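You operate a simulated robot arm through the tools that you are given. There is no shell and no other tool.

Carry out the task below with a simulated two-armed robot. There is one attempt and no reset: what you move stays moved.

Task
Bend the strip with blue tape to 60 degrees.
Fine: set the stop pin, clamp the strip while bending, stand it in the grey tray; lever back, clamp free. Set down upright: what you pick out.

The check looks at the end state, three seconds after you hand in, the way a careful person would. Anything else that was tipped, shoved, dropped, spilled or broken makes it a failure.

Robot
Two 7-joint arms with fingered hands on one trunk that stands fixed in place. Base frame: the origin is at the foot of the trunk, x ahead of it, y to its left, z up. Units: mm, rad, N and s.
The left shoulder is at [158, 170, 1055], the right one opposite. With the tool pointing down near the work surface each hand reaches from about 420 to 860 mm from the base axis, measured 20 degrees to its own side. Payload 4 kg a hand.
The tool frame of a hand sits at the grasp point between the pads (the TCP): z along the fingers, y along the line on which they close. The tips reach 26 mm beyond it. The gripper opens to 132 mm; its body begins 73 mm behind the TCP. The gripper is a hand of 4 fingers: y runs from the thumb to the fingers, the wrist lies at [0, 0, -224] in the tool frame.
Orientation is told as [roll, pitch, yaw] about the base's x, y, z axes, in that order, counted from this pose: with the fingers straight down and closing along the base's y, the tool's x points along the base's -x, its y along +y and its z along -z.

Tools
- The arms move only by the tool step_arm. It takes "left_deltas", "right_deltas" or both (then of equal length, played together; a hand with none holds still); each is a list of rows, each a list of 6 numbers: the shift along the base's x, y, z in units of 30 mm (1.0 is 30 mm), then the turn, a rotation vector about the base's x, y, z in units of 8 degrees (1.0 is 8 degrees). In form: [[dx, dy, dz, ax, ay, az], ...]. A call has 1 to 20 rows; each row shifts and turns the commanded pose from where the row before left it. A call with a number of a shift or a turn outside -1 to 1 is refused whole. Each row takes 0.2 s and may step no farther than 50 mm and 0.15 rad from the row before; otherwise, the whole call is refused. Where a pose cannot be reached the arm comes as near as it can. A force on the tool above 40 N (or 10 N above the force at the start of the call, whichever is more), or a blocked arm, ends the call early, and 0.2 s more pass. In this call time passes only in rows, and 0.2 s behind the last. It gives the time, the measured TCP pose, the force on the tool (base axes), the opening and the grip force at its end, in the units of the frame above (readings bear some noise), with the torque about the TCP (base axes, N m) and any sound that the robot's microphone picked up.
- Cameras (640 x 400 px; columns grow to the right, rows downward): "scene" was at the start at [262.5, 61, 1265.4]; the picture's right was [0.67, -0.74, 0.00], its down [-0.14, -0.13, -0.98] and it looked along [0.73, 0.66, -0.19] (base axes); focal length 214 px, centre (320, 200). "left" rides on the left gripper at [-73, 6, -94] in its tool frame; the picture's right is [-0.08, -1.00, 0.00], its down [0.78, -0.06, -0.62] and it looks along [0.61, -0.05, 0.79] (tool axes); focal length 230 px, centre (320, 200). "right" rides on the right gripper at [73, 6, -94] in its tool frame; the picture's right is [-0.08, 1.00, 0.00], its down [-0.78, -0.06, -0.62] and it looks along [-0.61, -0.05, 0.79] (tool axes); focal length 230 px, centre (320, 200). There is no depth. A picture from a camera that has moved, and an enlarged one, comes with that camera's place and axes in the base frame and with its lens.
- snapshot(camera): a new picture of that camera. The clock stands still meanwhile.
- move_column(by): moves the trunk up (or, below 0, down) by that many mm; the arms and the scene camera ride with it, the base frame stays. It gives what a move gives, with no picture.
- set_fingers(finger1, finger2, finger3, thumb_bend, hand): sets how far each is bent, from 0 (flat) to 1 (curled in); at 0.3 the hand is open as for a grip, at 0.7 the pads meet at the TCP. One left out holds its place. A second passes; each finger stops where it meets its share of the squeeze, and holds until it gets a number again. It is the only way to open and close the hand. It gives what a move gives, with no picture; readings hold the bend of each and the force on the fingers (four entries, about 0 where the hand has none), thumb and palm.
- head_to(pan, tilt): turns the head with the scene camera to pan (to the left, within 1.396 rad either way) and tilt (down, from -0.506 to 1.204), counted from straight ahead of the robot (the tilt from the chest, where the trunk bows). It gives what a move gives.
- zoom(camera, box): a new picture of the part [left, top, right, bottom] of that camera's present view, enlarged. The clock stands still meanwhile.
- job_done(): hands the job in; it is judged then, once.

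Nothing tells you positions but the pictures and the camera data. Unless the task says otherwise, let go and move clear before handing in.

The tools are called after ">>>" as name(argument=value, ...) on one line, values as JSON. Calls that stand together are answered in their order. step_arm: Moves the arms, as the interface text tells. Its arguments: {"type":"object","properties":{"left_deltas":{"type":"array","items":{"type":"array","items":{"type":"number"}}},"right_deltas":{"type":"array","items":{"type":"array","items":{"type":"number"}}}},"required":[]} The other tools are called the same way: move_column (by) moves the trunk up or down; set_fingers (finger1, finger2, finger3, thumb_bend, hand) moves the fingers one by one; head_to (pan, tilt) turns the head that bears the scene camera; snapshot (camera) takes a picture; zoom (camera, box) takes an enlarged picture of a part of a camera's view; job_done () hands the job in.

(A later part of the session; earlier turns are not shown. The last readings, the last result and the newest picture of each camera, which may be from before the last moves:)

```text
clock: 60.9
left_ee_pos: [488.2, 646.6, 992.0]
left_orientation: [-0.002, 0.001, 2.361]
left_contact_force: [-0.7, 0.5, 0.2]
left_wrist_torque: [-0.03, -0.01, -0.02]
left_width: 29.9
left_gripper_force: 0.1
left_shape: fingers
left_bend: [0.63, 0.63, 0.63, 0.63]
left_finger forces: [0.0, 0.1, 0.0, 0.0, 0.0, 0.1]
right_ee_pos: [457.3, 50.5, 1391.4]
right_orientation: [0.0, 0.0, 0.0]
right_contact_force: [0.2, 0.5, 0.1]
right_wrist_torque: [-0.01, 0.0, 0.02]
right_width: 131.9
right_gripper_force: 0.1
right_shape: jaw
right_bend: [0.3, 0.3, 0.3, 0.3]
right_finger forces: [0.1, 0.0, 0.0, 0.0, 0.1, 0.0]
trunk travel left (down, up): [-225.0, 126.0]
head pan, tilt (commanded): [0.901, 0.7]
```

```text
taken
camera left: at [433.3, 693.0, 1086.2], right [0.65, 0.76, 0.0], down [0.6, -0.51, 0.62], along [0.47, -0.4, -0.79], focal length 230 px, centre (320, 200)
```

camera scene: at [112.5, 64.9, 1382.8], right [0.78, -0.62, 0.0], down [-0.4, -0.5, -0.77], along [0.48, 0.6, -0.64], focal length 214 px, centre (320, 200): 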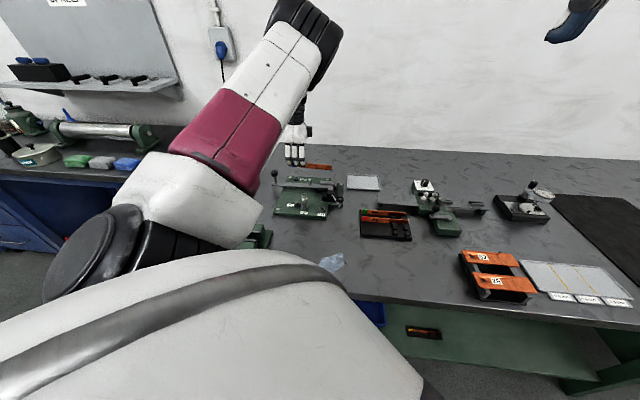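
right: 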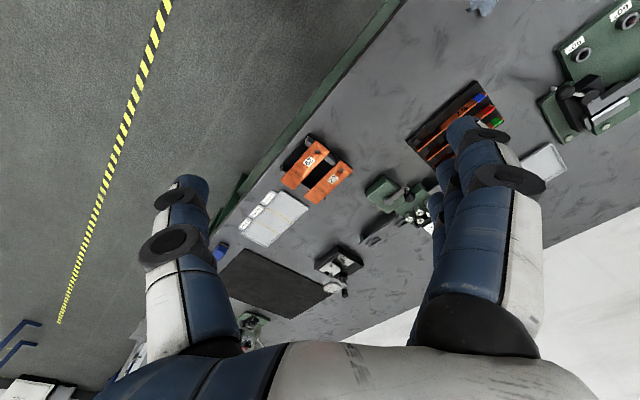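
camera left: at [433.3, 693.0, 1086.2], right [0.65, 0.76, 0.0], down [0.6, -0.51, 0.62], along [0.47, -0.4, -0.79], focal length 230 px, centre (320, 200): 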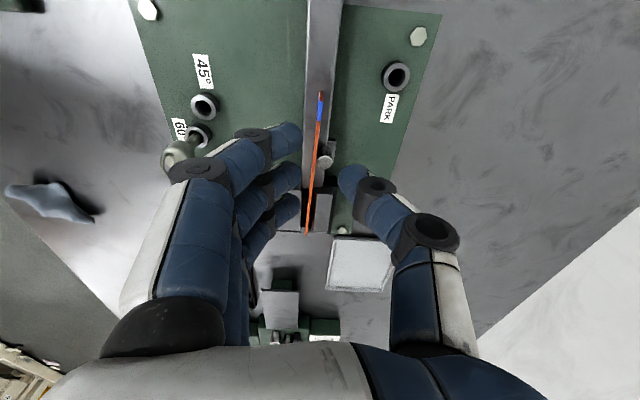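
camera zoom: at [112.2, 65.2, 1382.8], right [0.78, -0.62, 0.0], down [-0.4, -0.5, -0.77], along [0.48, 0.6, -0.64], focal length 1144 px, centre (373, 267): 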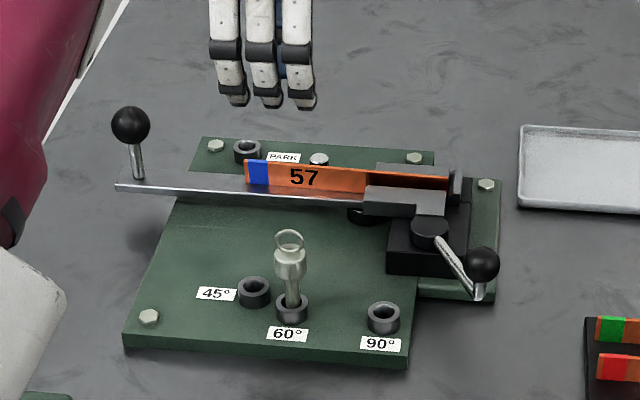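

Strip 57 stands at the stop. Next I take the left hand above the clamp ball (about (513, 459, 917)) with yaw 46°, so that fingers and thumb straddle it along u.

>>> step_arm(left_deltas=[[0.0694, -0.521, 0.02, 0, 0, -0.93], [0.0694, -0.521, 0.02, 0, 0, -0.93], [0.0694, -0.521, 0.02, 0, 0, -0.93], [0.0694, -0.521, 0.02, 0, 0, -0.93], [0.0694, -0.521, 0.02, 0, 0, -0.93], [0.0694, -0.521, 0.02, 0, 0, -0.93], [0.0694, -0.521, 0.02, 0, 0, -0.93], [0.0694, -0.521, 0.02, 0, 0, -0.93], [0.0694, -0.521, 0.02, 0, 0, -0.93], [0.0694, -0.521, 0.02, 0, 0, -0.93], [0.0694, -0.521, 0.02, 0, 0, -0.93], [0.0694, -0.521, 0.02, 0, 0, -0.93], [0, 0, 0, 0, 0, 0]])

>>> set_fingers(hand="left", finger1=0.56, finger2=0.56, finger3=0.56, thumb_bend=0.56)

>>> snapshot(camera="left")

>>> zoom(camera="scene", box=[260, 130, 400, 235])

```text
clock: 63.7
left_ee_pos: [512.4, 459.7, 1000.2]
left_orientation: [0.001, -0.001, 0.8]
left_contact_force: [-0.4, -0.3, 0.3]
left_wrist_torque: [-0.03, 0.03, -0.04]
left_width: 30.0
left_gripper_force: 0.2
left_shape: fingers
left_bend: [0.63, 0.63, 0.63, 0.63]
left_finger forces: [0.1, 0.0, 0.0, 0.0, 0.0, 0.0]
right_ee_pos: [457.9, 49.4, 1390.7]
right_orientation: [-0.001, -0.001, 0.0]
right_contact_force: [0.5, -0.9, -0.7]
right_wrist_torque: [-0.01, 0.01, 0.0]
right_width: 131.9
right_gripper_force: 0.2
right_shape: jaw
right_bend: [0.3, 0.3, 0.3, 0.3]
right_finger forces: [0.0, 0.0, 0.1, 0.0, 0.0, 0.1]
trunk travel left (down, up): [-225.0, 126.0]
head pan, tilt (commanded): [0.901, 0.7]
```

```text
clock: 64.7
left_ee_pos: [512.0, 460.6, 998.6]
left_orientation: [-0.003, -0.001, 0.801]
left_contact_force: [0.7, 0.6, 0.0]
left_wrist_torque: [-0.01, -0.02, 0.0]
left_width: 50.4
left_gripper_force: 0.1
left_shape: fingers
left_bend: [0.56, 0.56, 0.56, 0.56]
left_finger forces: [0.0, 0.0, 0.0, 0.1, 0.0, 0.1]
right_ee_pos: [456.6, 50.1, 1391.0]
right_orientation: [0.0, -0.002, 0.001]
right_contact_force: [-0.1, -0.9, 0.0]
right_wrist_torque: [-0.01, 0.0, -0.01]
right_width: 132.0
right_gripper_force: 0.1
right_shape: jaw
right_bend: [0.3, 0.3, 0.3, 0.3]
right_finger forces: [0.1, 0.0, 0.0, 0.0, 0.0, 0.0]
trunk travel left (down, up): [-225.0, 126.0]
head pan, tilt (commanded): [0.901, 0.7]
```

```text
taken
camera left: at [559.1, 515.9, 1093.5], right [0.77, -0.64, 0.0], down [-0.5, -0.61, 0.62], along [-0.39, -0.48, -0.79], focal length 230 px, centre (320, 200)
```

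left: 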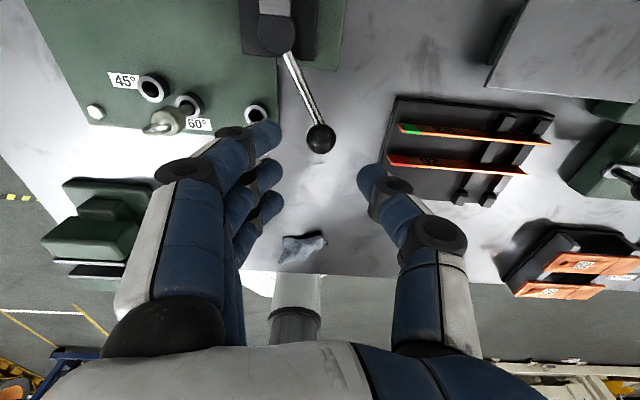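

```text
3.81 times, centred on (330, 182) of scene
camera zoom: at [112.5, 65.2, 1382.8], right [0.78, -0.62, 0.0], down [-0.4, -0.5, -0.76], along [0.48, 0.6, -0.64], focal length 817 px, centre (282, 267)
```

zoom: 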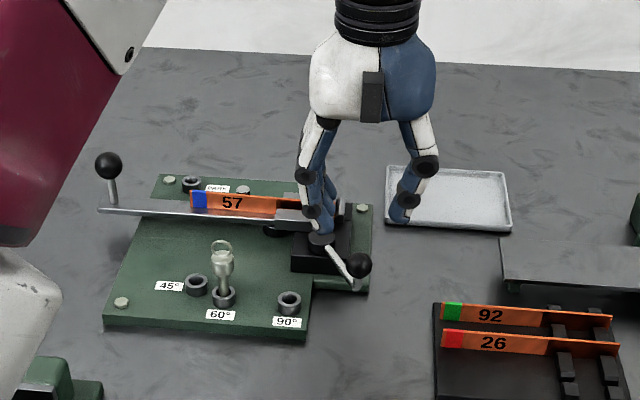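

The clamp ball is exactly under the grasp point. I lower to straddle it.

>>> step_arm(left_deltas=[[0, 0, -0.5, 0, 0, 0], [0, 0, -0.5, 0, 0, 0], [0, 0, -0.5, 0, 0, 0], [0, 0, -0.45, 0, 0, 0], [0, 0, 0, 0, 0, 0]])

>>> snapshot(camera="left")

>>> zoom(camera="scene", box=[300, 150, 370, 220])

```text
clock: 65.9
left_ee_pos: [511.6, 458.6, 940.5]
left_orientation: [-0.002, 0.0, 0.801]
left_contact_force: [0.9, -0.4, 0.5]
left_wrist_torque: [0.0, 0.0, -0.02]
left_width: 50.7
left_gripper_force: 0.1
left_shape: fingers
left_bend: [0.56, 0.56, 0.56, 0.56]
left_finger forces: [0.0, 0.1, 0.1, 0.0, 0.0, 0.1]
right_ee_pos: [457.3, 50.2, 1390.9]
right_orientation: [0.0, 0.001, -0.001]
right_contact_force: [0.0, -0.6, 0.7]
right_wrist_torque: [0.01, 0.02, 0.01]
right_width: 131.9
right_gripper_force: 0.1
right_shape: jaw
right_bend: [0.3, 0.3, 0.3, 0.3]
right_finger forces: [0.1, 0.0, 0.0, 0.0, 0.0, 0.0]
trunk travel left (down, up): [-225.0, 126.0]
head pan, tilt (commanded): [0.901, 0.7]
```

```text
taken
camera left: at [558.5, 514.8, 1035.0], right [0.77, -0.64, 0.0], down [-0.5, -0.61, 0.62], along [-0.39, -0.48, -0.79], focal length 230 px, centre (320, 200)
```

left: 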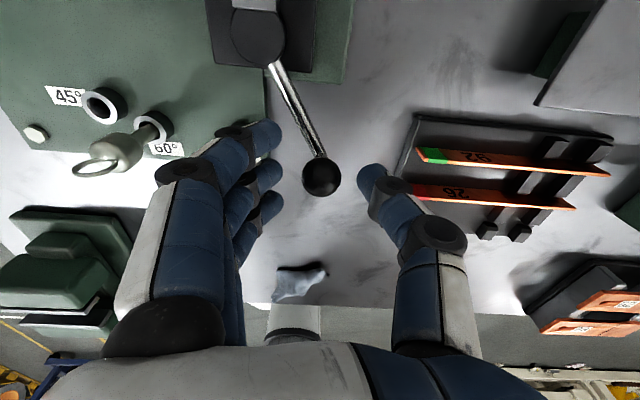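

```text
5.71 times, centred on (335, 185) of scene
camera zoom: at [112.4, 65.2, 1382.8], right [0.78, -0.62, 0.0], down [-0.4, -0.5, -0.77], along [0.48, 0.6, -0.64], focal length 1226 px, centre (234, 286)
```

zoom: 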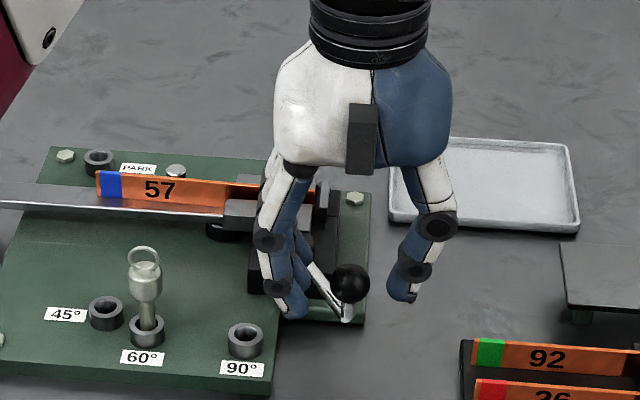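

The ball is between fingers and thumb. I narrow the cage around it, then try a first small push in the +u direction (counter-clockwise).

>>> set_fingers(hand="left", finger1=0.6, finger2=0.61, finger3=0.6, thumb_bend=0.61)

>>> step_arm(left_deltas=[[0.14, -0.04, 0, 0, 0, 0], [0.14, -0.04, 0, 0, 0, 0], [0.14, -0.04, 0, 0, 0, 0]])

>>> snapshot(camera="left")

```text
clock: 66.9
left_ee_pos: [511.7, 459.9, 942.0]
left_orientation: [-0.001, 0.0, 0.801]
left_contact_force: [0.4, -0.5, 0.6]
left_wrist_torque: [-0.05, -0.03, 0.0]
left_width: 38.3
left_gripper_force: 0.0
left_shape: fingers
left_bend: [0.6, 0.61, 0.6, 0.61]
left_finger forces: [0.1, 0.0, 0.1, 0.1, 0.0, 0.0]
right_ee_pos: [458.5, 49.3, 1390.3]
right_orientation: [0.0, 0.0, -0.001]
right_contact_force: [0.4, -0.1, 0.2]
right_wrist_torque: [0.0, -0.02, 0.01]
right_width: 131.7
right_gripper_force: 0.0
right_shape: jaw
right_bend: [0.3, 0.3, 0.3, 0.3]
right_finger forces: [0.1, 0.0, 0.0, 0.1, 0.1, 0.0]
trunk travel left (down, up): [-225.0, 126.0]
head pan, tilt (commanded): [0.901, 0.7]
```

```text
clock: 67.7
left_ee_pos: [524.5, 456.0, 941.9]
left_orientation: [0.0, 0.001, 0.801]
left_contact_force: [-1.3, 0.9, -0.1]
left_wrist_torque: [0.02, -0.02, -0.01]
left_width: 38.2
left_gripper_force: 0.1
left_shape: fingers
left_bend: [0.6, 0.6, 0.6, 0.61]
left_finger forces: [0.0, 0.6, 0.0, 0.0, 0.0, 0.0]
right_ee_pos: [458.0, 48.7, 1391.9]
right_orientation: [0.001, -0.001, 0.0]
right_contact_force: [1.0, 0.1, -0.8]
right_wrist_torque: [0.0, -0.02, 0.03]
right_width: 131.9
right_gripper_force: 0.0
right_shape: jaw
right_bend: [0.3, 0.3, 0.3, 0.3]
right_finger forces: [0.1, 0.0, 0.0, 0.0, 0.1, 0.0]
trunk travel left (down, up): [-225.0, 126.0]
head pan, tilt (commanded): [0.901, 0.7]
```

```text
taken
camera left: at [571.8, 511.0, 1035.8], right [0.77, -0.64, 0.0], down [-0.5, -0.61, 0.62], along [-0.39, -0.47, -0.79], focal length 230 px, centre (320, 200)
```

left: 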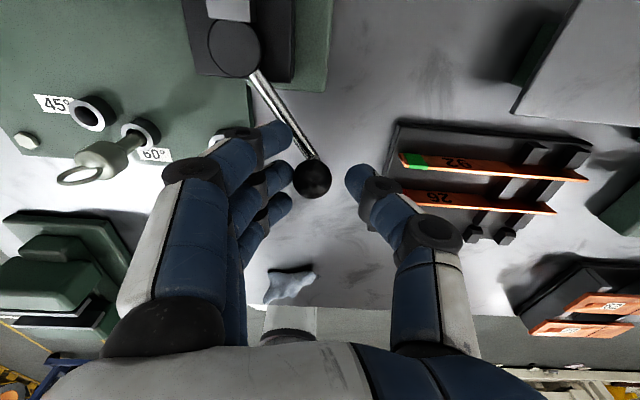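

The ball follows with only ~1 N, so counter-clockwise is the free direction. I continue along its arc, turning the hand with it.

>>> step_arm(left_deltas=[[0.35, -0.004, 0, 0, 0, 1], [0.347, 0.044, 0, 0, 0, 1], [0.336, 0.093, 0, 0, 0, 1]])

>>> snapshot(camera="left")

>>> zoom(camera="scene", box=[300, 150, 370, 220])

```text
clock: 68.5
left_ee_pos: [555.8, 460.4, 940.7]
left_orientation: [-0.002, 0.001, 1.222]
left_contact_force: [-1.3, 1.2, 0.8]
left_wrist_torque: [0.02, 0.03, 0.0]
left_width: 38.4
left_gripper_force: 0.0
left_shape: fingers
left_bend: [0.6, 0.6, 0.6, 0.61]
left_finger forces: [0.0, 1.1, 0.0, 0.0, 0.0, 0.0]
right_ee_pos: [458.0, 49.0, 1390.8]
right_orientation: [0.0, 0.0, 0.0]
right_contact_force: [0.3, 0.7, 0.3]
right_wrist_torque: [0.01, -0.02, 0.02]
right_width: 131.8
right_gripper_force: 0.0
right_shape: jaw
right_bend: [0.3, 0.3, 0.3, 0.3]
right_finger forces: [0.0, 0.1, 0.1, 0.1, 0.1, 0.0]
trunk travel left (down, up): [-225.0, 126.0]
head pan, tilt (commanded): [0.901, 0.7]
```

```text
taken
camera left: at [576.1, 529.8, 1034.9], right [0.96, -0.27, 0.0], down [-0.21, -0.76, 0.62], along [-0.16, -0.59, -0.79], focal length 230 px, centre (320, 200)
```

left: 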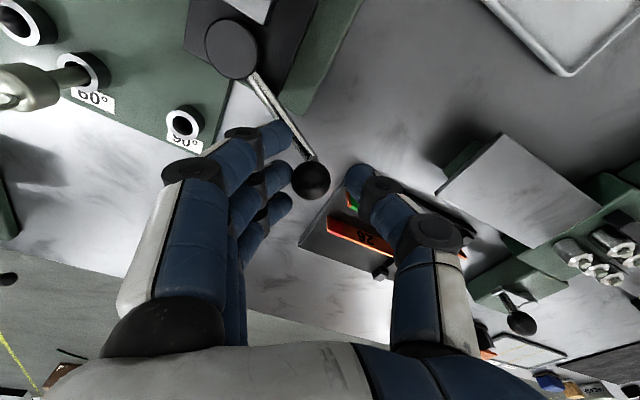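

```text
5.71 times, centred on (335, 185) of scene
camera zoom: at [112.8, 65.3, 1382.7], right [0.78, -0.62, 0.0], down [-0.4, -0.5, -0.76], along [0.47, 0.6, -0.64], focal length 1226 px, centre (234, 286)
```

zoom: 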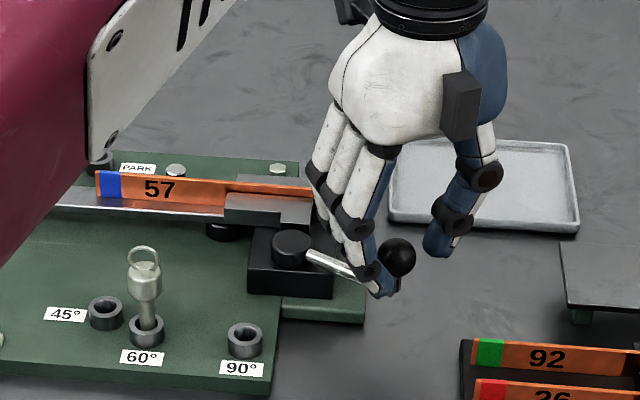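

The handle swings freely. I continue along the arc.

>>> step_arm(left_deltas=[[0.32, 0.14, 0, 0, 0, 1], [0.298, 0.18, 0, 0, 0, 1], [0.27, 0.223, 0, 0, 0, 1]])

>>> snapshot(camera="left")

>>> zoom(camera="scene", box=[300, 150, 370, 220])

```text
clock: 69.3
left_ee_pos: [583.2, 475.5, 942.4]
left_orientation: [0.001, -0.001, 1.643]
left_contact_force: [-0.3, 0.3, -0.9]
left_wrist_torque: [0.0, 0.01, -0.02]
left_width: 38.6
left_gripper_force: 0.1
left_shape: fingers
left_bend: [0.6, 0.61, 0.6, 0.61]
left_finger forces: [0.0, 0.0, 0.1, 0.1, 0.0, 0.1]
right_ee_pos: [458.6, 49.4, 1391.2]
right_orientation: [0.0, 0.0, 0.001]
right_contact_force: [1.2, -0.4, 0.4]
right_wrist_torque: [0.0, 0.02, 0.05]
right_width: 132.0
right_gripper_force: 0.2
right_shape: jaw
right_bend: [0.3, 0.3, 0.3, 0.3]
right_finger forces: [0.0, 0.1, 0.1, 0.0, 0.0, 0.1]
trunk travel left (down, up): [-225.0, 126.0]
head pan, tilt (commanded): [0.901, 0.7]
```

```text
taken
camera left: at [572.4, 547.5, 1035.5], right [0.99, 0.15, 0.0], down [0.12, -0.78, 0.62], along [0.09, -0.61, -0.79], focal length 230 px, centre (320, 200)
```

left: 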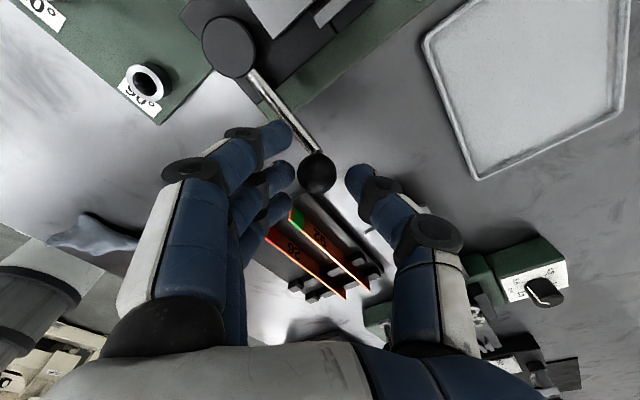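

```text
5.71 times, centred on (335, 185) of scene
camera zoom: at [112.9, 65.4, 1382.7], right [0.78, -0.62, 0.0], down [-0.4, -0.5, -0.76], along [0.47, 0.6, -0.64], focal length 1226 px, centre (234, 286)
```

zoom: 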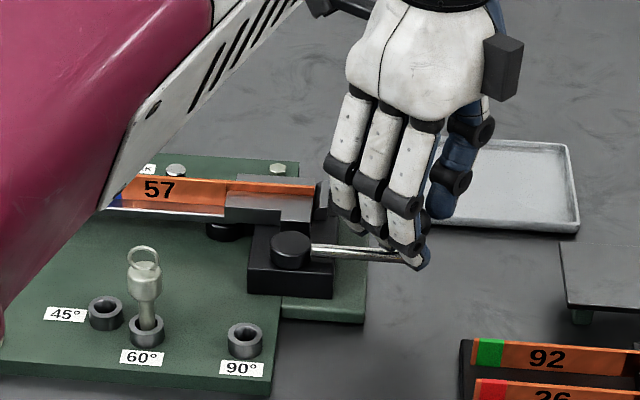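

The handle points along +u now, still free. I go on.

>>> step_arm(left_deltas=[[0.24, 0.257, 0, 0, 0, 1], [0.197, 0.287, 0, 0, 0, 1], [0.157, 0.313, 0, 0, 0, 0.6]])

>>> snapshot(camera="left")

>>> zoom(camera="scene", box=[300, 150, 370, 220])

```text
clock: 70.1
left_ee_pos: [600.9, 499.0, 943.3]
left_orientation: [0.0, 0.004, 2.002]
left_contact_force: [-8.5, -22.3, 5.8]
left_wrist_torque: [-0.69, 0.38, 0.33]
left_width: 38.3
left_gripper_force: 12.6
left_shape: fingers
left_bend: [0.6, 0.52, 0.54, 0.61]
left_finger forces: [0.0, 7.2, 17.0, 0.0, 0.1, 0.1]
right_ee_pos: [456.2, 47.0, 1391.4]
right_orientation: [0.004, 0.0, 0.001]
right_contact_force: [0.0, 0.2, 0.1]
right_wrist_torque: [0.01, 0.0, 0.04]
right_width: 131.7
right_gripper_force: 0.1
right_shape: jaw
right_bend: [0.3, 0.3, 0.3, 0.3]
right_finger forces: [0.0, 0.0, 0.0, 0.1, 0.0, 0.0]
trunk travel left (down, up): [-225.0, 126.0]
head pan, tilt (commanded): [0.901, 0.7]
```

```text
taken
camera left: at [564.8, 560.9, 1037.7], right [0.87, 0.49, 0.0], down [0.38, -0.69, 0.62], along [0.3, -0.54, -0.79], focal length 230 px, centre (320, 200)
```

left: 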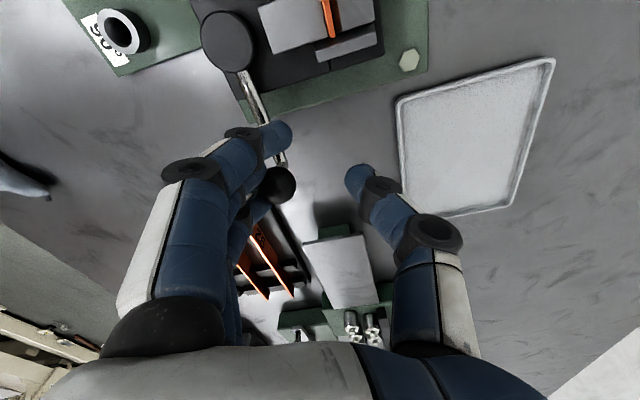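

```text
5.71 times, centred on (335, 185) of scene
camera zoom: at [111.0, 62.5, 1383.1], right [0.78, -0.62, 0.0], down [-0.4, -0.5, -0.77], along [0.48, 0.6, -0.64], focal length 1226 px, centre (234, 286)
```

zoom: 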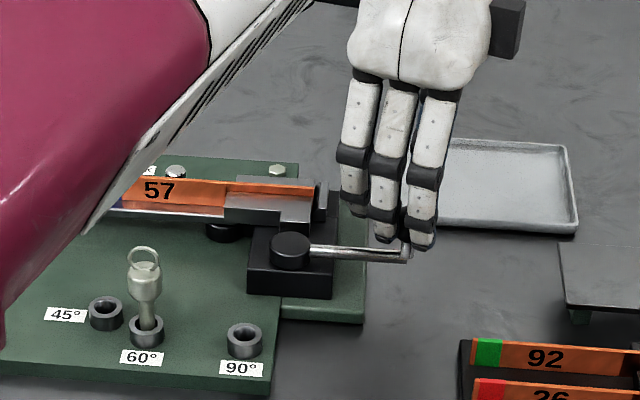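

The handle has stopped at about +u with clear resistance. I look at whether the jaws have closed on the strip.

>>> zoom(camera="scene", box=[312, 168, 352, 198])

>>> zoom(camera="left", box=[180, 0, 420, 150])

```text
13.33 times, centred on (332, 183) of scene
camera zoom: at [111.0, 62.5, 1383.1], right [0.78, -0.62, 0.0], down [-0.4, -0.5, -0.77], along [0.48, 0.6, -0.64], focal length 2860 px, centre (160, 427)
```

zoom: 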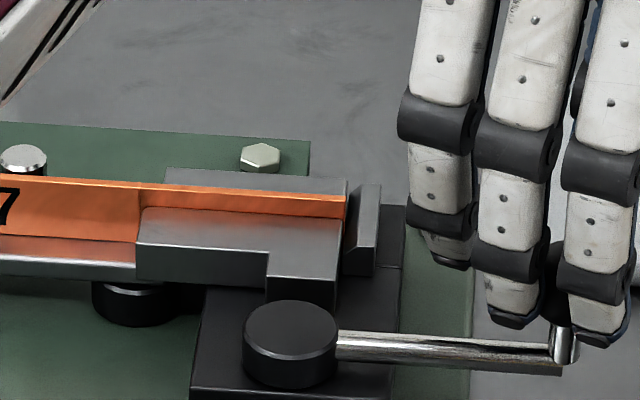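

```text
2.67 times, centred on (300, 75) of left
camera zoom: at [564.8, 560.9, 1037.7], right [0.87, 0.49, 0.0], down [0.38, -0.69, 0.62], along [0.3, -0.54, -0.79], focal length 614 px, centre (373, 533)
```

zoom: 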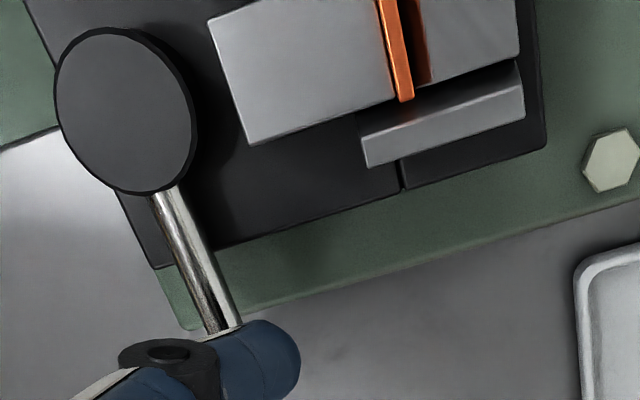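

The near jaw has moved ~4–5 mm but the clamp may not be fully shut. I back off slightly to see whether the handle springs back and to inspect the jaws.

>>> step_arm(left_deltas=[[-0.15, -0.25, 0, 0, 0, 0], [-0.1, -0.2, 0, 0, 0, 0]])

>>> zoom(camera="scene", box=[312, 168, 352, 198])

>>> snapshot(camera="left")

```text
clock: 70.7
left_ee_pos: [591.9, 490.9, 942.2]
left_orientation: [-0.003, -0.002, 2.004]
left_contact_force: [-7.9, 4.2, 4.6]
left_wrist_torque: [0.01, 0.3, -0.23]
left_width: 38.5
left_gripper_force: 4.7
left_shape: fingers
left_bend: [0.6, 0.57, 0.58, 0.61]
left_finger forces: [0.1, 8.5, 2.2, 0.0, 0.0, 0.1]
right_ee_pos: [456.7, 49.8, 1390.8]
right_orientation: [-0.001, -0.001, -0.001]
right_contact_force: [-0.3, -0.7, 0.6]
right_wrist_torque: [-0.01, -0.03, 0.02]
right_width: 132.2
right_gripper_force: 0.0
right_shape: jaw
right_bend: [0.3, 0.3, 0.3, 0.3]
right_finger forces: [0.0, 0.1, 0.0, 0.1, 0.1, 0.0]
trunk travel left (down, up): [-225.0, 126.0]
head pan, tilt (commanded): [0.901, 0.7]
```

```text
13.33 times, centred on (332, 183) of scene
camera zoom: at [111.2, 65.5, 1382.9], right [0.78, -0.62, 0.0], down [-0.4, -0.51, -0.77], along [0.48, 0.6, -0.64], focal length 2860 px, centre (160, 427)
```

zoom: 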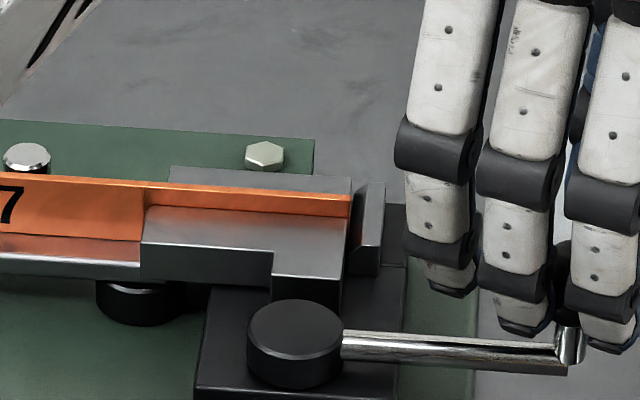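

```text
taken
camera left: at [556.0, 553.8, 1036.4], right [0.87, 0.49, 0.0], down [0.38, -0.69, 0.61], along [0.3, -0.53, -0.79], focal length 230 px, centre (320, 200)
```

left: 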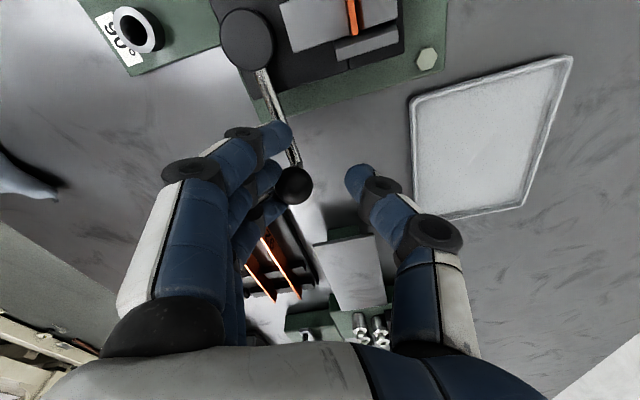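

I zoom in on the jaws from the hand camera.

>>> zoom(camera="left", box=[270, 0, 430, 80])

```text
4.00 times, centred on (350, 40) of left
camera zoom: at [556.0, 553.8, 1036.4], right [0.87, 0.49, 0.0], down [0.38, -0.69, 0.61], along [0.3, -0.53, -0.79], focal length 920 px, centre (200, 840)
```

zoom: 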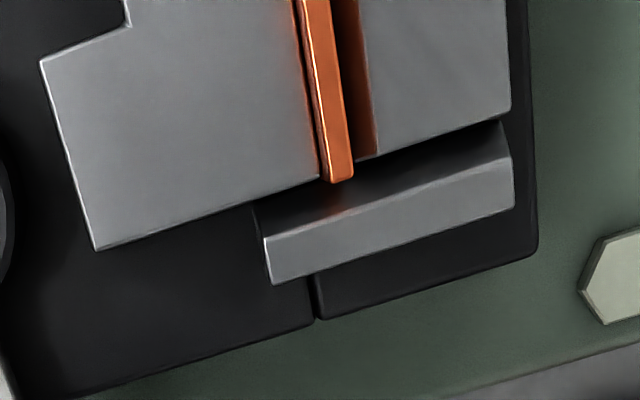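

The handle seems to stop near 60° of swing while a few mm gap still shows at the far jaw. I open the hand, lift off, and look from above to understand the state.

>>> set_fingers(hand="left", finger1=0.5, finger2=0.5, finger3=0.5, thumb_bend=0.5)

>>> step_arm(left_deltas=[[0, 0, 0.6, 0, 0, 0], [0, 0, 0.8, 0, 0, 0], [0, 0, 0.9, 0, 0, 0]])

>>> zoom(camera="scene", box=[260, 150, 360, 225])

>>> snapshot(camera="left")

```text
clock: 71.7
left_ee_pos: [593.4, 488.7, 941.1]
left_orientation: [-0.003, -0.001, 2.003]
left_contact_force: [0.1, -0.4, -0.2]
left_wrist_torque: [0.02, 0.0, -0.02]
left_width: 69.6
left_gripper_force: 0.0
left_shape: fingers
left_bend: [0.5, 0.5, 0.5, 0.5]
left_finger forces: [0.1, 0.1, 0.0, 0.1, 0.1, 0.1]
right_ee_pos: [459.2, 49.0, 1391.2]
right_orientation: [0.0, 0.0, -0.001]
right_contact_force: [-0.8, 0.0, -0.1]
right_wrist_torque: [0.03, 0.02, 0.0]
right_width: 131.9
right_gripper_force: 0.1
right_shape: jaw
right_bend: [0.3, 0.3, 0.3, 0.3]
right_finger forces: [0.0, 0.0, 0.1, 0.0, 0.1, 0.0]
trunk travel left (down, up): [-225.0, 126.0]
head pan, tilt (commanded): [0.901, 0.7]
```

```text
clock: 72.5
left_ee_pos: [592.5, 490.9, 1011.2]
left_orientation: [0.0, -0.001, 2.001]
left_contact_force: [0.0, 0.3, -0.6]
left_wrist_torque: [-0.01, -0.02, 0.01]
left_width: 70.0
left_gripper_force: 0.0
left_shape: fingers
left_bend: [0.5, 0.5, 0.5, 0.5]
left_finger forces: [0.1, 0.0, 0.0, 0.0, 0.0, 0.0]
right_ee_pos: [457.6, 49.1, 1391.8]
right_orientation: [0.001, 0.001, 0.0]
right_contact_force: [0.4, 1.2, 0.6]
right_wrist_torque: [0.02, -0.02, 0.0]
right_width: 131.8
right_gripper_force: 0.1
right_shape: jaw
right_bend: [0.3, 0.3, 0.3, 0.3]
right_finger forces: [0.0, 0.0, 0.0, 0.0, 0.0, 0.0]
trunk travel left (down, up): [-225.0, 126.0]
head pan, tilt (commanded): [0.901, 0.7]
```

```text
5.33 times, centred on (310, 188) of scene
camera zoom: at [111.9, 65.0, 1382.9], right [0.78, -0.62, 0.0], down [-0.4, -0.5, -0.77], along [0.48, 0.6, -0.64], focal length 1144 px, centre (373, 267)
```

zoom: 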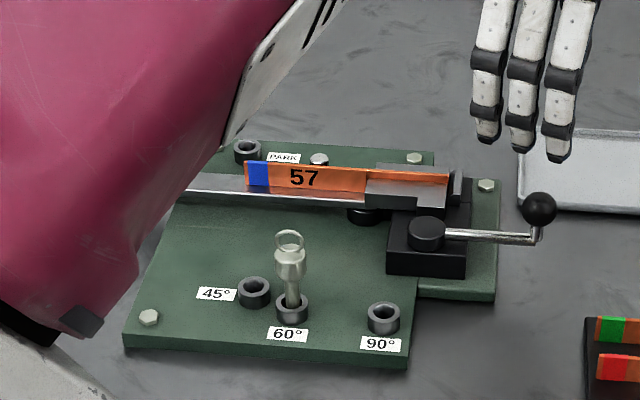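

```text
taken
camera left: at [556.8, 553.8, 1105.1], right [0.87, 0.49, 0.0], down [0.38, -0.69, 0.62], along [0.3, -0.54, -0.79], focal length 230 px, centre (320, 200)
```

left: 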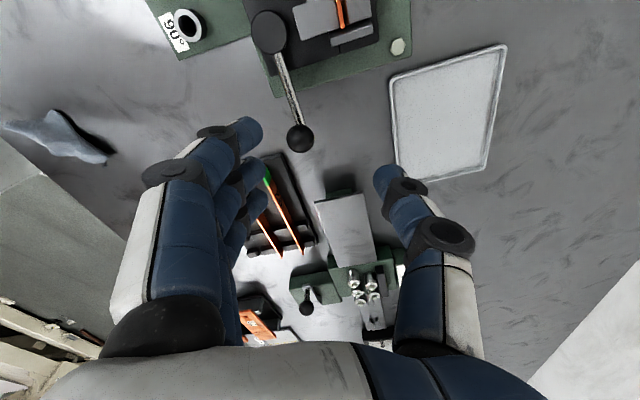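

The handle stays at +u after release. I turn the hand to view the slot straight from above.

>>> step_arm(left_deltas=[[-0.2, 0.15, 0.05, 0, 0, -0.96], [-0.2, 0.15, 0.05, 0, 0, -0.96], [-0.2, 0.15, 0, 0, 0, -0.96], [-0.2, 0.15, 0, 0, 0, -0.96], [-0.2, 0.15, 0, 0, 0, -0.96], [-0.2, 0.15, 0, 0, 0, -0.96], [-0.2, 0.15, 0, 0, 0, -0.96], [-0.2, 0.15, 0, 0, 0, -0.96], [-0.2, 0.15, 0, 0, 0, -0.96], [0, 0, 0, 0, 0, 0]])

>>> snapshot(camera="left")

>>> zoom(camera="left", box=[200, 60, 440, 210])

```text
clock: 74.7
left_ee_pos: [539.3, 529.7, 1012.8]
left_orientation: [-0.004, -0.001, 0.794]
left_contact_force: [0.0, -0.5, -0.3]
left_wrist_torque: [0.0, 0.02, 0.02]
left_width: 69.9
left_gripper_force: 0.1
left_shape: fingers
left_bend: [0.5, 0.5, 0.5, 0.5]
left_finger forces: [0.1, 0.0, 0.0, 0.0, 0.1, 0.0]
right_ee_pos: [457.6, 49.3, 1390.9]
right_orientation: [0.0, -0.002, 0.0]
right_contact_force: [0.5, -0.7, 0.6]
right_wrist_torque: [0.0, 0.01, -0.02]
right_width: 131.9
right_gripper_force: 0.1
right_shape: jaw
right_bend: [0.3, 0.3, 0.3, 0.3]
right_finger forces: [0.1, 0.0, 0.0, 0.0, 0.0, 0.0]
trunk travel left (down, up): [-225.0, 126.0]
head pan, tilt (commanded): [0.901, 0.7]
```

```text
taken
camera left: at [587.0, 585.6, 1107.2], right [0.77, -0.64, 0.0], down [-0.51, -0.6, 0.62], along [-0.4, -0.47, -0.79], focal length 230 px, centre (320, 200)
```

left: 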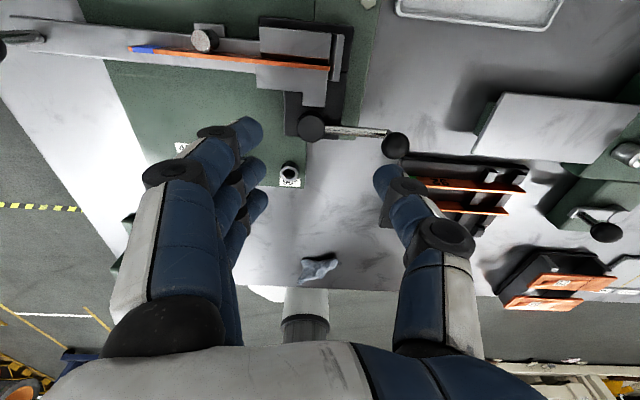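

```text
2.67 times, centred on (320, 135) of left
camera zoom: at [587.0, 585.6, 1107.2], right [0.77, -0.64, 0.0], down [-0.51, -0.6, 0.62], along [-0.4, -0.47, -0.79], focal length 614 px, centre (320, 373)
```

zoom: 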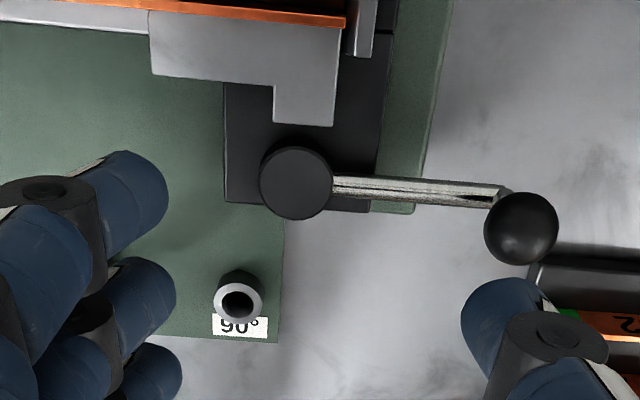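

>>> zoom(camera="left", box=[100, 0, 400, 150])

>>> zoom(camera="left", box=[180, 0, 360, 90])

```text
2.13 times, centred on (250, 75) of left
camera zoom: at [587.0, 585.6, 1107.2], right [0.77, -0.64, 0.0], down [-0.51, -0.6, 0.62], along [-0.4, -0.47, -0.79], focal length 491 px, centre (469, 467)
```

zoom: 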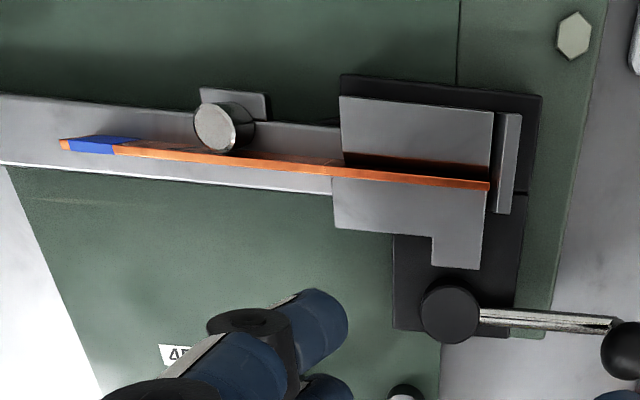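

```text
3.56 times, centred on (270, 45) of left
camera zoom: at [587.0, 585.6, 1107.2], right [0.77, -0.64, 0.0], down [-0.51, -0.6, 0.62], along [-0.4, -0.47, -0.79], focal length 818 px, centre (498, 751)
```

zoom: 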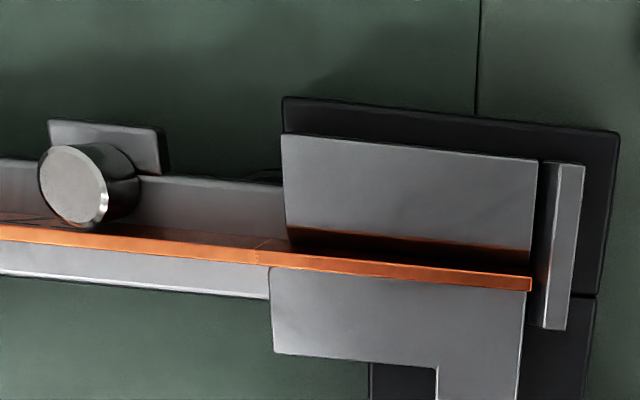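

The strip now lies between forming pin/far jaw and near jaw, but parallax makes the remaining gap hard to judge. I zoom in more on the jaw from here.

>>> zoom(camera="left", box=[250, 40, 346, 88])

>>> zoom(camera="scene", box=[316, 174, 348, 198])

```text
6.67 times, centred on (298, 64) of left
camera zoom: at [587.0, 585.6, 1107.2], right [0.77, -0.64, 0.0], down [-0.51, -0.6, 0.62], along [-0.4, -0.47, -0.79], focal length 1534 px, centre (467, 1107)
```

zoom: 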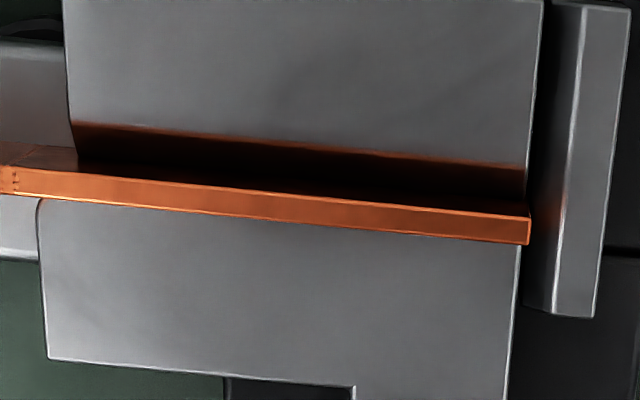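

```text
16.00 times, centred on (332, 186) of scene
camera zoom: at [112.6, 65.1, 1382.7], right [0.78, -0.62, 0.0], down [-0.4, -0.5, -0.77], along [0.48, 0.6, -0.64], focal length 3432 px, centre (128, 424)
```

zoom: 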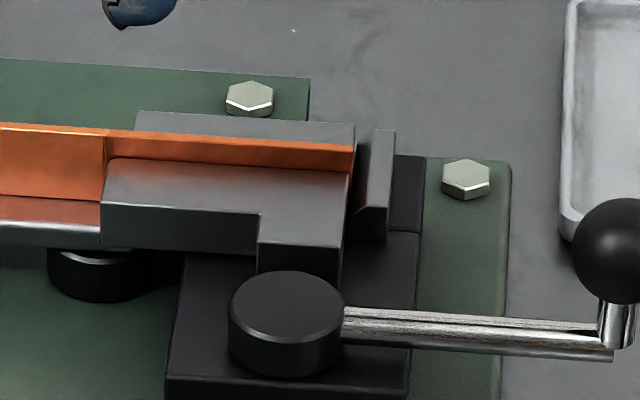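

The near jaw is against the strip, the strip lies on the pivot plane with the forming pin right behind it, and the handle holds at 60° of swing, so it looks clamped; I will verify as the lever starts. Next I move the left hand over the lever's ball near (408, 721, 928).

>>> step_arm(left_deltas=[[-0.486, 0.707, 0.1, 0, 0, -0.91], [-0.486, 0.707, 0.1, 0, 0, -0.91], [-0.486, 0.707, 0, 0, 0, -0.91], [-0.486, 0.707, 0, 0, 0, -0.91], [-0.486, 0.707, 0, 0, 0, -0.91], [-0.486, 0.707, 0, 0, 0, -0.91], [-0.486, 0.707, 0, 0, 0, -0.91], [-0.486, 0.707, 0, 0, 0, -0.91], [-0.486, 0.707, 0, 0, 0, -0.91], [0, 0, 0, 0, 0, 0]])

>>> snapshot(camera="left")

>>> snapshot(camera="scene")

```text
clock: 76.9
left_ee_pos: [406.4, 721.3, 1017.7]
left_orientation: [0.001, 0.0, -0.35]
left_contact_force: [1.1, -0.2, 0.6]
left_wrist_torque: [0.0, 0.02, 0.01]
left_width: 70.1
left_gripper_force: 0.1
left_shape: fingers
left_bend: [0.5, 0.5, 0.5, 0.5]
left_finger forces: [0.1, 0.0, 0.1, 0.1, 0.0, 0.1]
right_ee_pos: [458.2, 49.4, 1390.4]
right_orientation: [-0.001, 0.0, 0.0]
right_contact_force: [-0.8, 0.3, -0.2]
right_wrist_torque: [0.02, -0.03, 0.01]
right_width: 132.0
right_gripper_force: 0.1
right_shape: jaw
right_bend: [0.3, 0.3, 0.3, 0.3]
right_finger forces: [0.1, 0.0, 0.0, 0.0, 0.0, 0.0]
trunk travel left (down, up): [-225.0, 126.0]
head pan, tilt (commanded): [0.901, 0.7]
```

```text
taken
camera left: at [477.0, 700.1, 1112.2], right [-0.27, -0.96, 0.0], down [-0.76, 0.21, 0.62], along [-0.59, 0.17, -0.79], focal length 230 px, centre (320, 200)
```

left: 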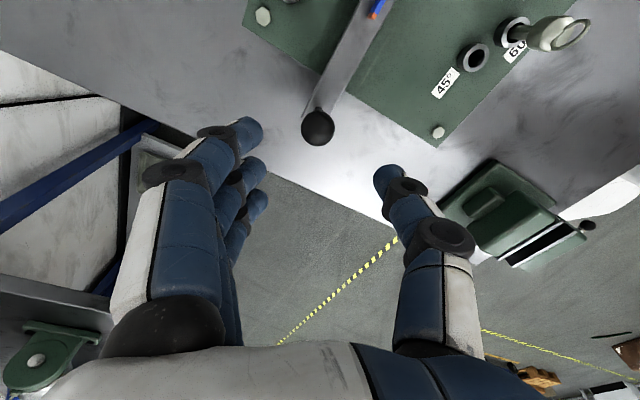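

```text
taken
camera scene: at [112.6, 64.9, 1382.8], right [0.78, -0.62, 0.0], down [-0.4, -0.5, -0.77], along [0.48, 0.6, -0.64], focal length 214 px, centre (320, 200)
```

scene: 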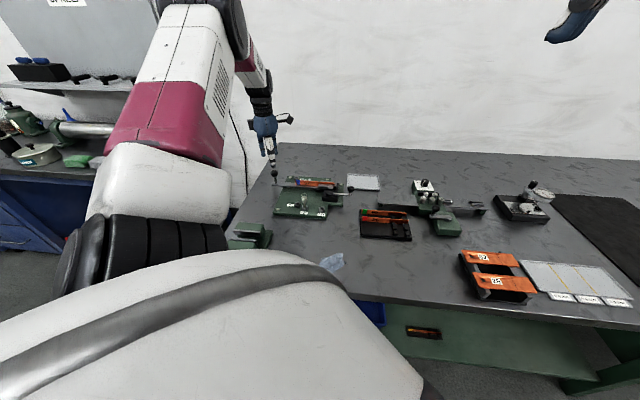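

The lever ball is just under the hand (ball ≈(411, 721)). I centre on it and lower so that fingers are behind it (+v side) and the thumb in front.

>>> step_arm(left_deltas=[[0.15, 0.02, -0.5, 0, 0, 0], [0, 0, -0.6, 0, 0, 0], [0, 0, -0.6, 0, 0, 0], [0, 0, -0.6, 0, 0, 0], [0, 0, -0.4, 0, 0, 0], [0, 0, 0, 0, 0, 0]])

>>> snapshot(camera="left")

>>> zoom(camera="scene", box=[230, 120, 360, 220])

```text
clock: 78.3
left_ee_pos: [412.5, 720.8, 938.4]
left_orientation: [-0.002, 0.002, -0.348]
left_contact_force: [-0.7, -0.8, 0.1]
left_wrist_torque: [0.02, -0.02, 0.0]
left_width: 70.0
left_gripper_force: 0.1
left_shape: fingers
left_bend: [0.5, 0.5, 0.5, 0.5]
left_finger forces: [0.0, 0.0, 0.0, 0.0, 0.0, 0.0]
right_ee_pos: [457.9, 49.9, 1390.7]
right_orientation: [0.002, 0.001, 0.001]
right_contact_force: [0.1, 0.3, 0.3]
right_wrist_torque: [0.0, -0.01, 0.0]
right_width: 132.0
right_gripper_force: 0.1
right_shape: jaw
right_bend: [0.3, 0.3, 0.3, 0.3]
right_finger forces: [0.1, 0.0, 0.0, 0.1, 0.0, 0.1]
trunk travel left (down, up): [-225.0, 126.0]
head pan, tilt (commanded): [0.901, 0.7]
```

```text
taken
camera left: at [483.7, 700.3, 1032.2], right [-0.27, -0.96, 0.0], down [-0.76, 0.21, 0.62], along [-0.59, 0.16, -0.79], focal length 230 px, centre (320, 200)
```

left: 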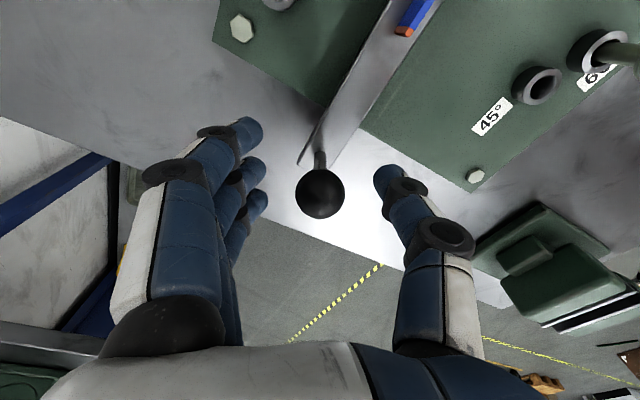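

```text
4.00 times, centred on (295, 170) of scene
camera zoom: at [112.4, 65.2, 1382.8], right [0.78, -0.62, 0.0], down [-0.4, -0.5, -0.77], along [0.48, 0.6, -0.64], focal length 858 px, centre (420, 320)
```

zoom: 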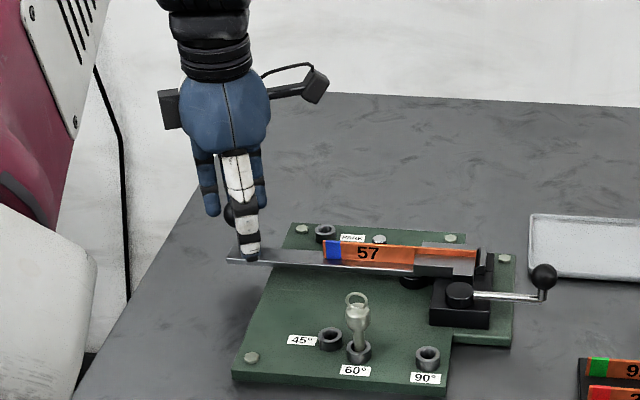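

The ball is centred. I close the fingers behind it firmly and the thumb loosely in front.

>>> set_fingers(hand="left", finger1=0.64, finger2=0.66, finger3=0.64, thumb_bend=0.64)

>>> snapshot(camera="left")

```text
clock: 79.3
left_ee_pos: [412.8, 721.6, 938.5]
left_orientation: [-0.003, 0.001, -0.349]
left_contact_force: [0.5, 1.0, 0.3]
left_wrist_torque: [0.02, 0.01, 0.02]
left_width: 28.8
left_gripper_force: 0.2
left_shape: fingers
left_bend: [0.64, 0.65, 0.64, 0.64]
left_finger forces: [0.0, 0.7, 0.0, 0.0, 0.5, 0.0]
right_ee_pos: [457.4, 49.3, 1390.7]
right_orientation: [-0.001, 0.0, 0.0]
right_contact_force: [0.2, -0.1, 0.1]
right_wrist_torque: [0.0, 0.01, -0.02]
right_width: 132.0
right_gripper_force: 0.0
right_shape: jaw
right_bend: [0.3, 0.3, 0.3, 0.3]
right_finger forces: [0.0, 0.1, 0.1, 0.0, 0.0, 0.0]
trunk travel left (down, up): [-225.0, 126.0]
head pan, tilt (commanded): [0.901, 0.7]
```

```text
taken
camera left: at [483.8, 700.4, 1032.2], right [-0.27, -0.96, 0.0], down [-0.76, 0.21, 0.62], along [-0.59, 0.16, -0.79], focal length 230 px, centre (320, 200)
```

left: 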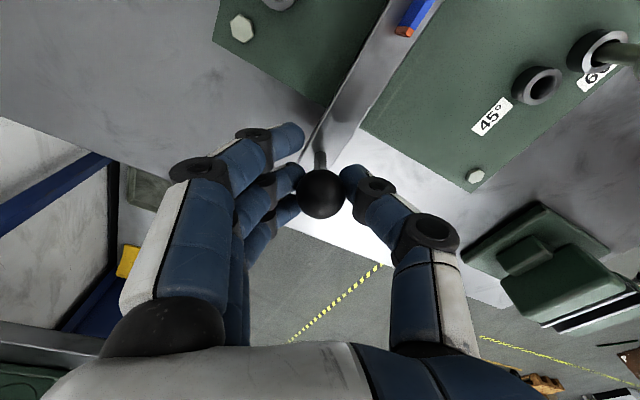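

Light contact on both sides. I squeeze more firmly, with the outer fingers caging the ball's sides.

>>> set_fingers(hand="left", finger1=0.7, finger2=0.8, finger3=0.7, thumb_bend=0.73)

>>> snapshot(camera="left")

```text
clock: 80.3
left_ee_pos: [413.4, 719.8, 938.4]
left_orientation: [-0.002, 0.0, -0.347]
left_contact_force: [-0.6, -3.6, -6.9]
left_wrist_torque: [-0.01, -0.06, -0.02]
left_width: 19.5
left_gripper_force: 10.2
left_shape: fingers
left_bend: [0.7, 0.67, 0.7, 0.67]
left_finger forces: [0.0, 8.1, 0.0, 0.0, 12.0, 0.1]
right_ee_pos: [457.1, 50.0, 1390.0]
right_orientation: [0.0, 0.0, -0.001]
right_contact_force: [0.4, -0.2, -0.1]
right_wrist_torque: [-0.02, 0.03, 0.01]
right_width: 131.7
right_gripper_force: 0.0
right_shape: jaw
right_bend: [0.3, 0.3, 0.3, 0.3]
right_finger forces: [0.0, 0.0, 0.0, 0.0, 0.1, 0.0]
trunk travel left (down, up): [-225.0, 126.0]
head pan, tilt (commanded): [0.901, 0.7]
```

```text
taken
camera left: at [484.0, 700.5, 1031.6], right [-0.27, -0.96, 0.0], down [-0.76, 0.21, 0.62], along [-0.6, 0.16, -0.79], focal length 230 px, centre (320, 200)
```

left: 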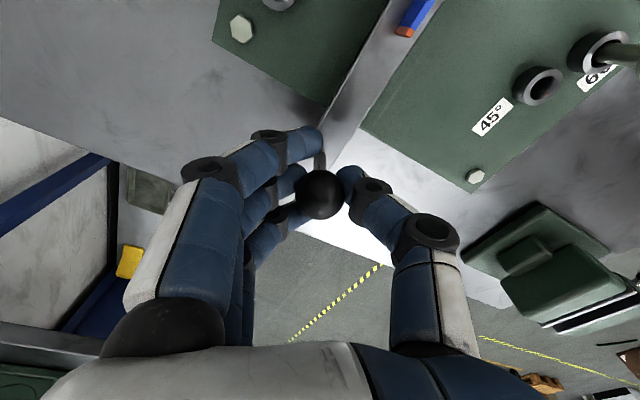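

Ball is gripped. I start the lever with a first 4–8° along its arc and watch force and strip.

>>> step_arm(left_deltas=[[-0.277, -0.287, 0, 0, 0, 0.375], [-0.255, -0.305, 0, 0, 0, 0.375]])

>>> zoom(camera="scene", box=[260, 150, 360, 225])

>>> snapshot(camera="left")

```text
clock: 80.9
left_ee_pos: [397.6, 703.2, 938.1]
left_orientation: [0.001, -0.001, -0.241]
left_contact_force: [12.7, 4.0, -8.7]
left_wrist_torque: [0.07, -0.22, -0.08]
left_width: 16.2
left_gripper_force: 10.0
left_shape: fingers
left_bend: [0.7, 0.64, 0.7, 0.69]
left_finger forces: [0.0, 12.1, 0.0, 0.0, 6.5, 0.0]
right_ee_pos: [458.0, 50.1, 1390.6]
right_orientation: [-0.001, 0.002, 0.001]
right_contact_force: [0.1, 0.0, 1.1]
right_wrist_torque: [-0.01, -0.02, 0.02]
right_width: 131.9
right_gripper_force: 0.1
right_shape: jaw
right_bend: [0.3, 0.3, 0.3, 0.3]
right_finger forces: [0.1, 0.0, 0.1, 0.1, 0.2, 0.0]
trunk travel left (down, up): [-225.0, 126.0]
head pan, tilt (commanded): [0.901, 0.7]
```

```text
5.33 times, centred on (310, 188) of scene
camera zoom: at [114.2, 66.3, 1382.5], right [0.78, -0.62, 0.0], down [-0.4, -0.51, -0.76], along [0.47, 0.6, -0.65], focal length 1144 px, centre (373, 267)
```

zoom: 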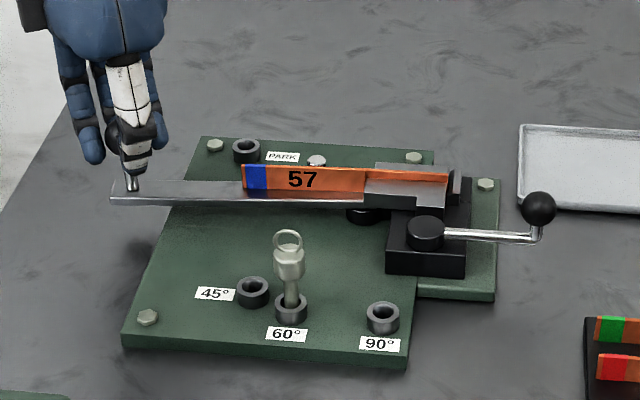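

```text
taken
camera left: at [471.1, 690.8, 1032.7], right [-0.16, -0.99, 0.0], down [-0.78, 0.13, 0.62], along [-0.61, 0.1, -0.79], focal length 230 px, centre (320, 200)
```

left: 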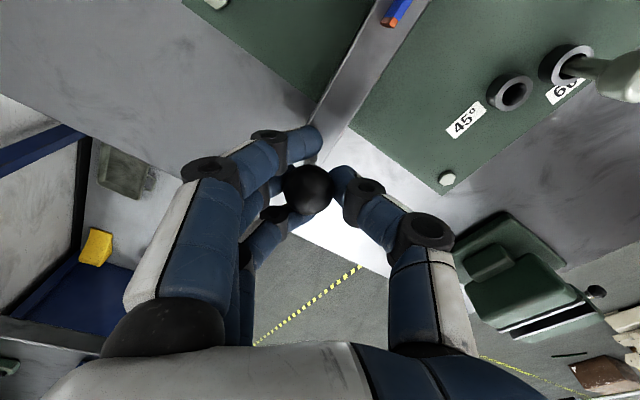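

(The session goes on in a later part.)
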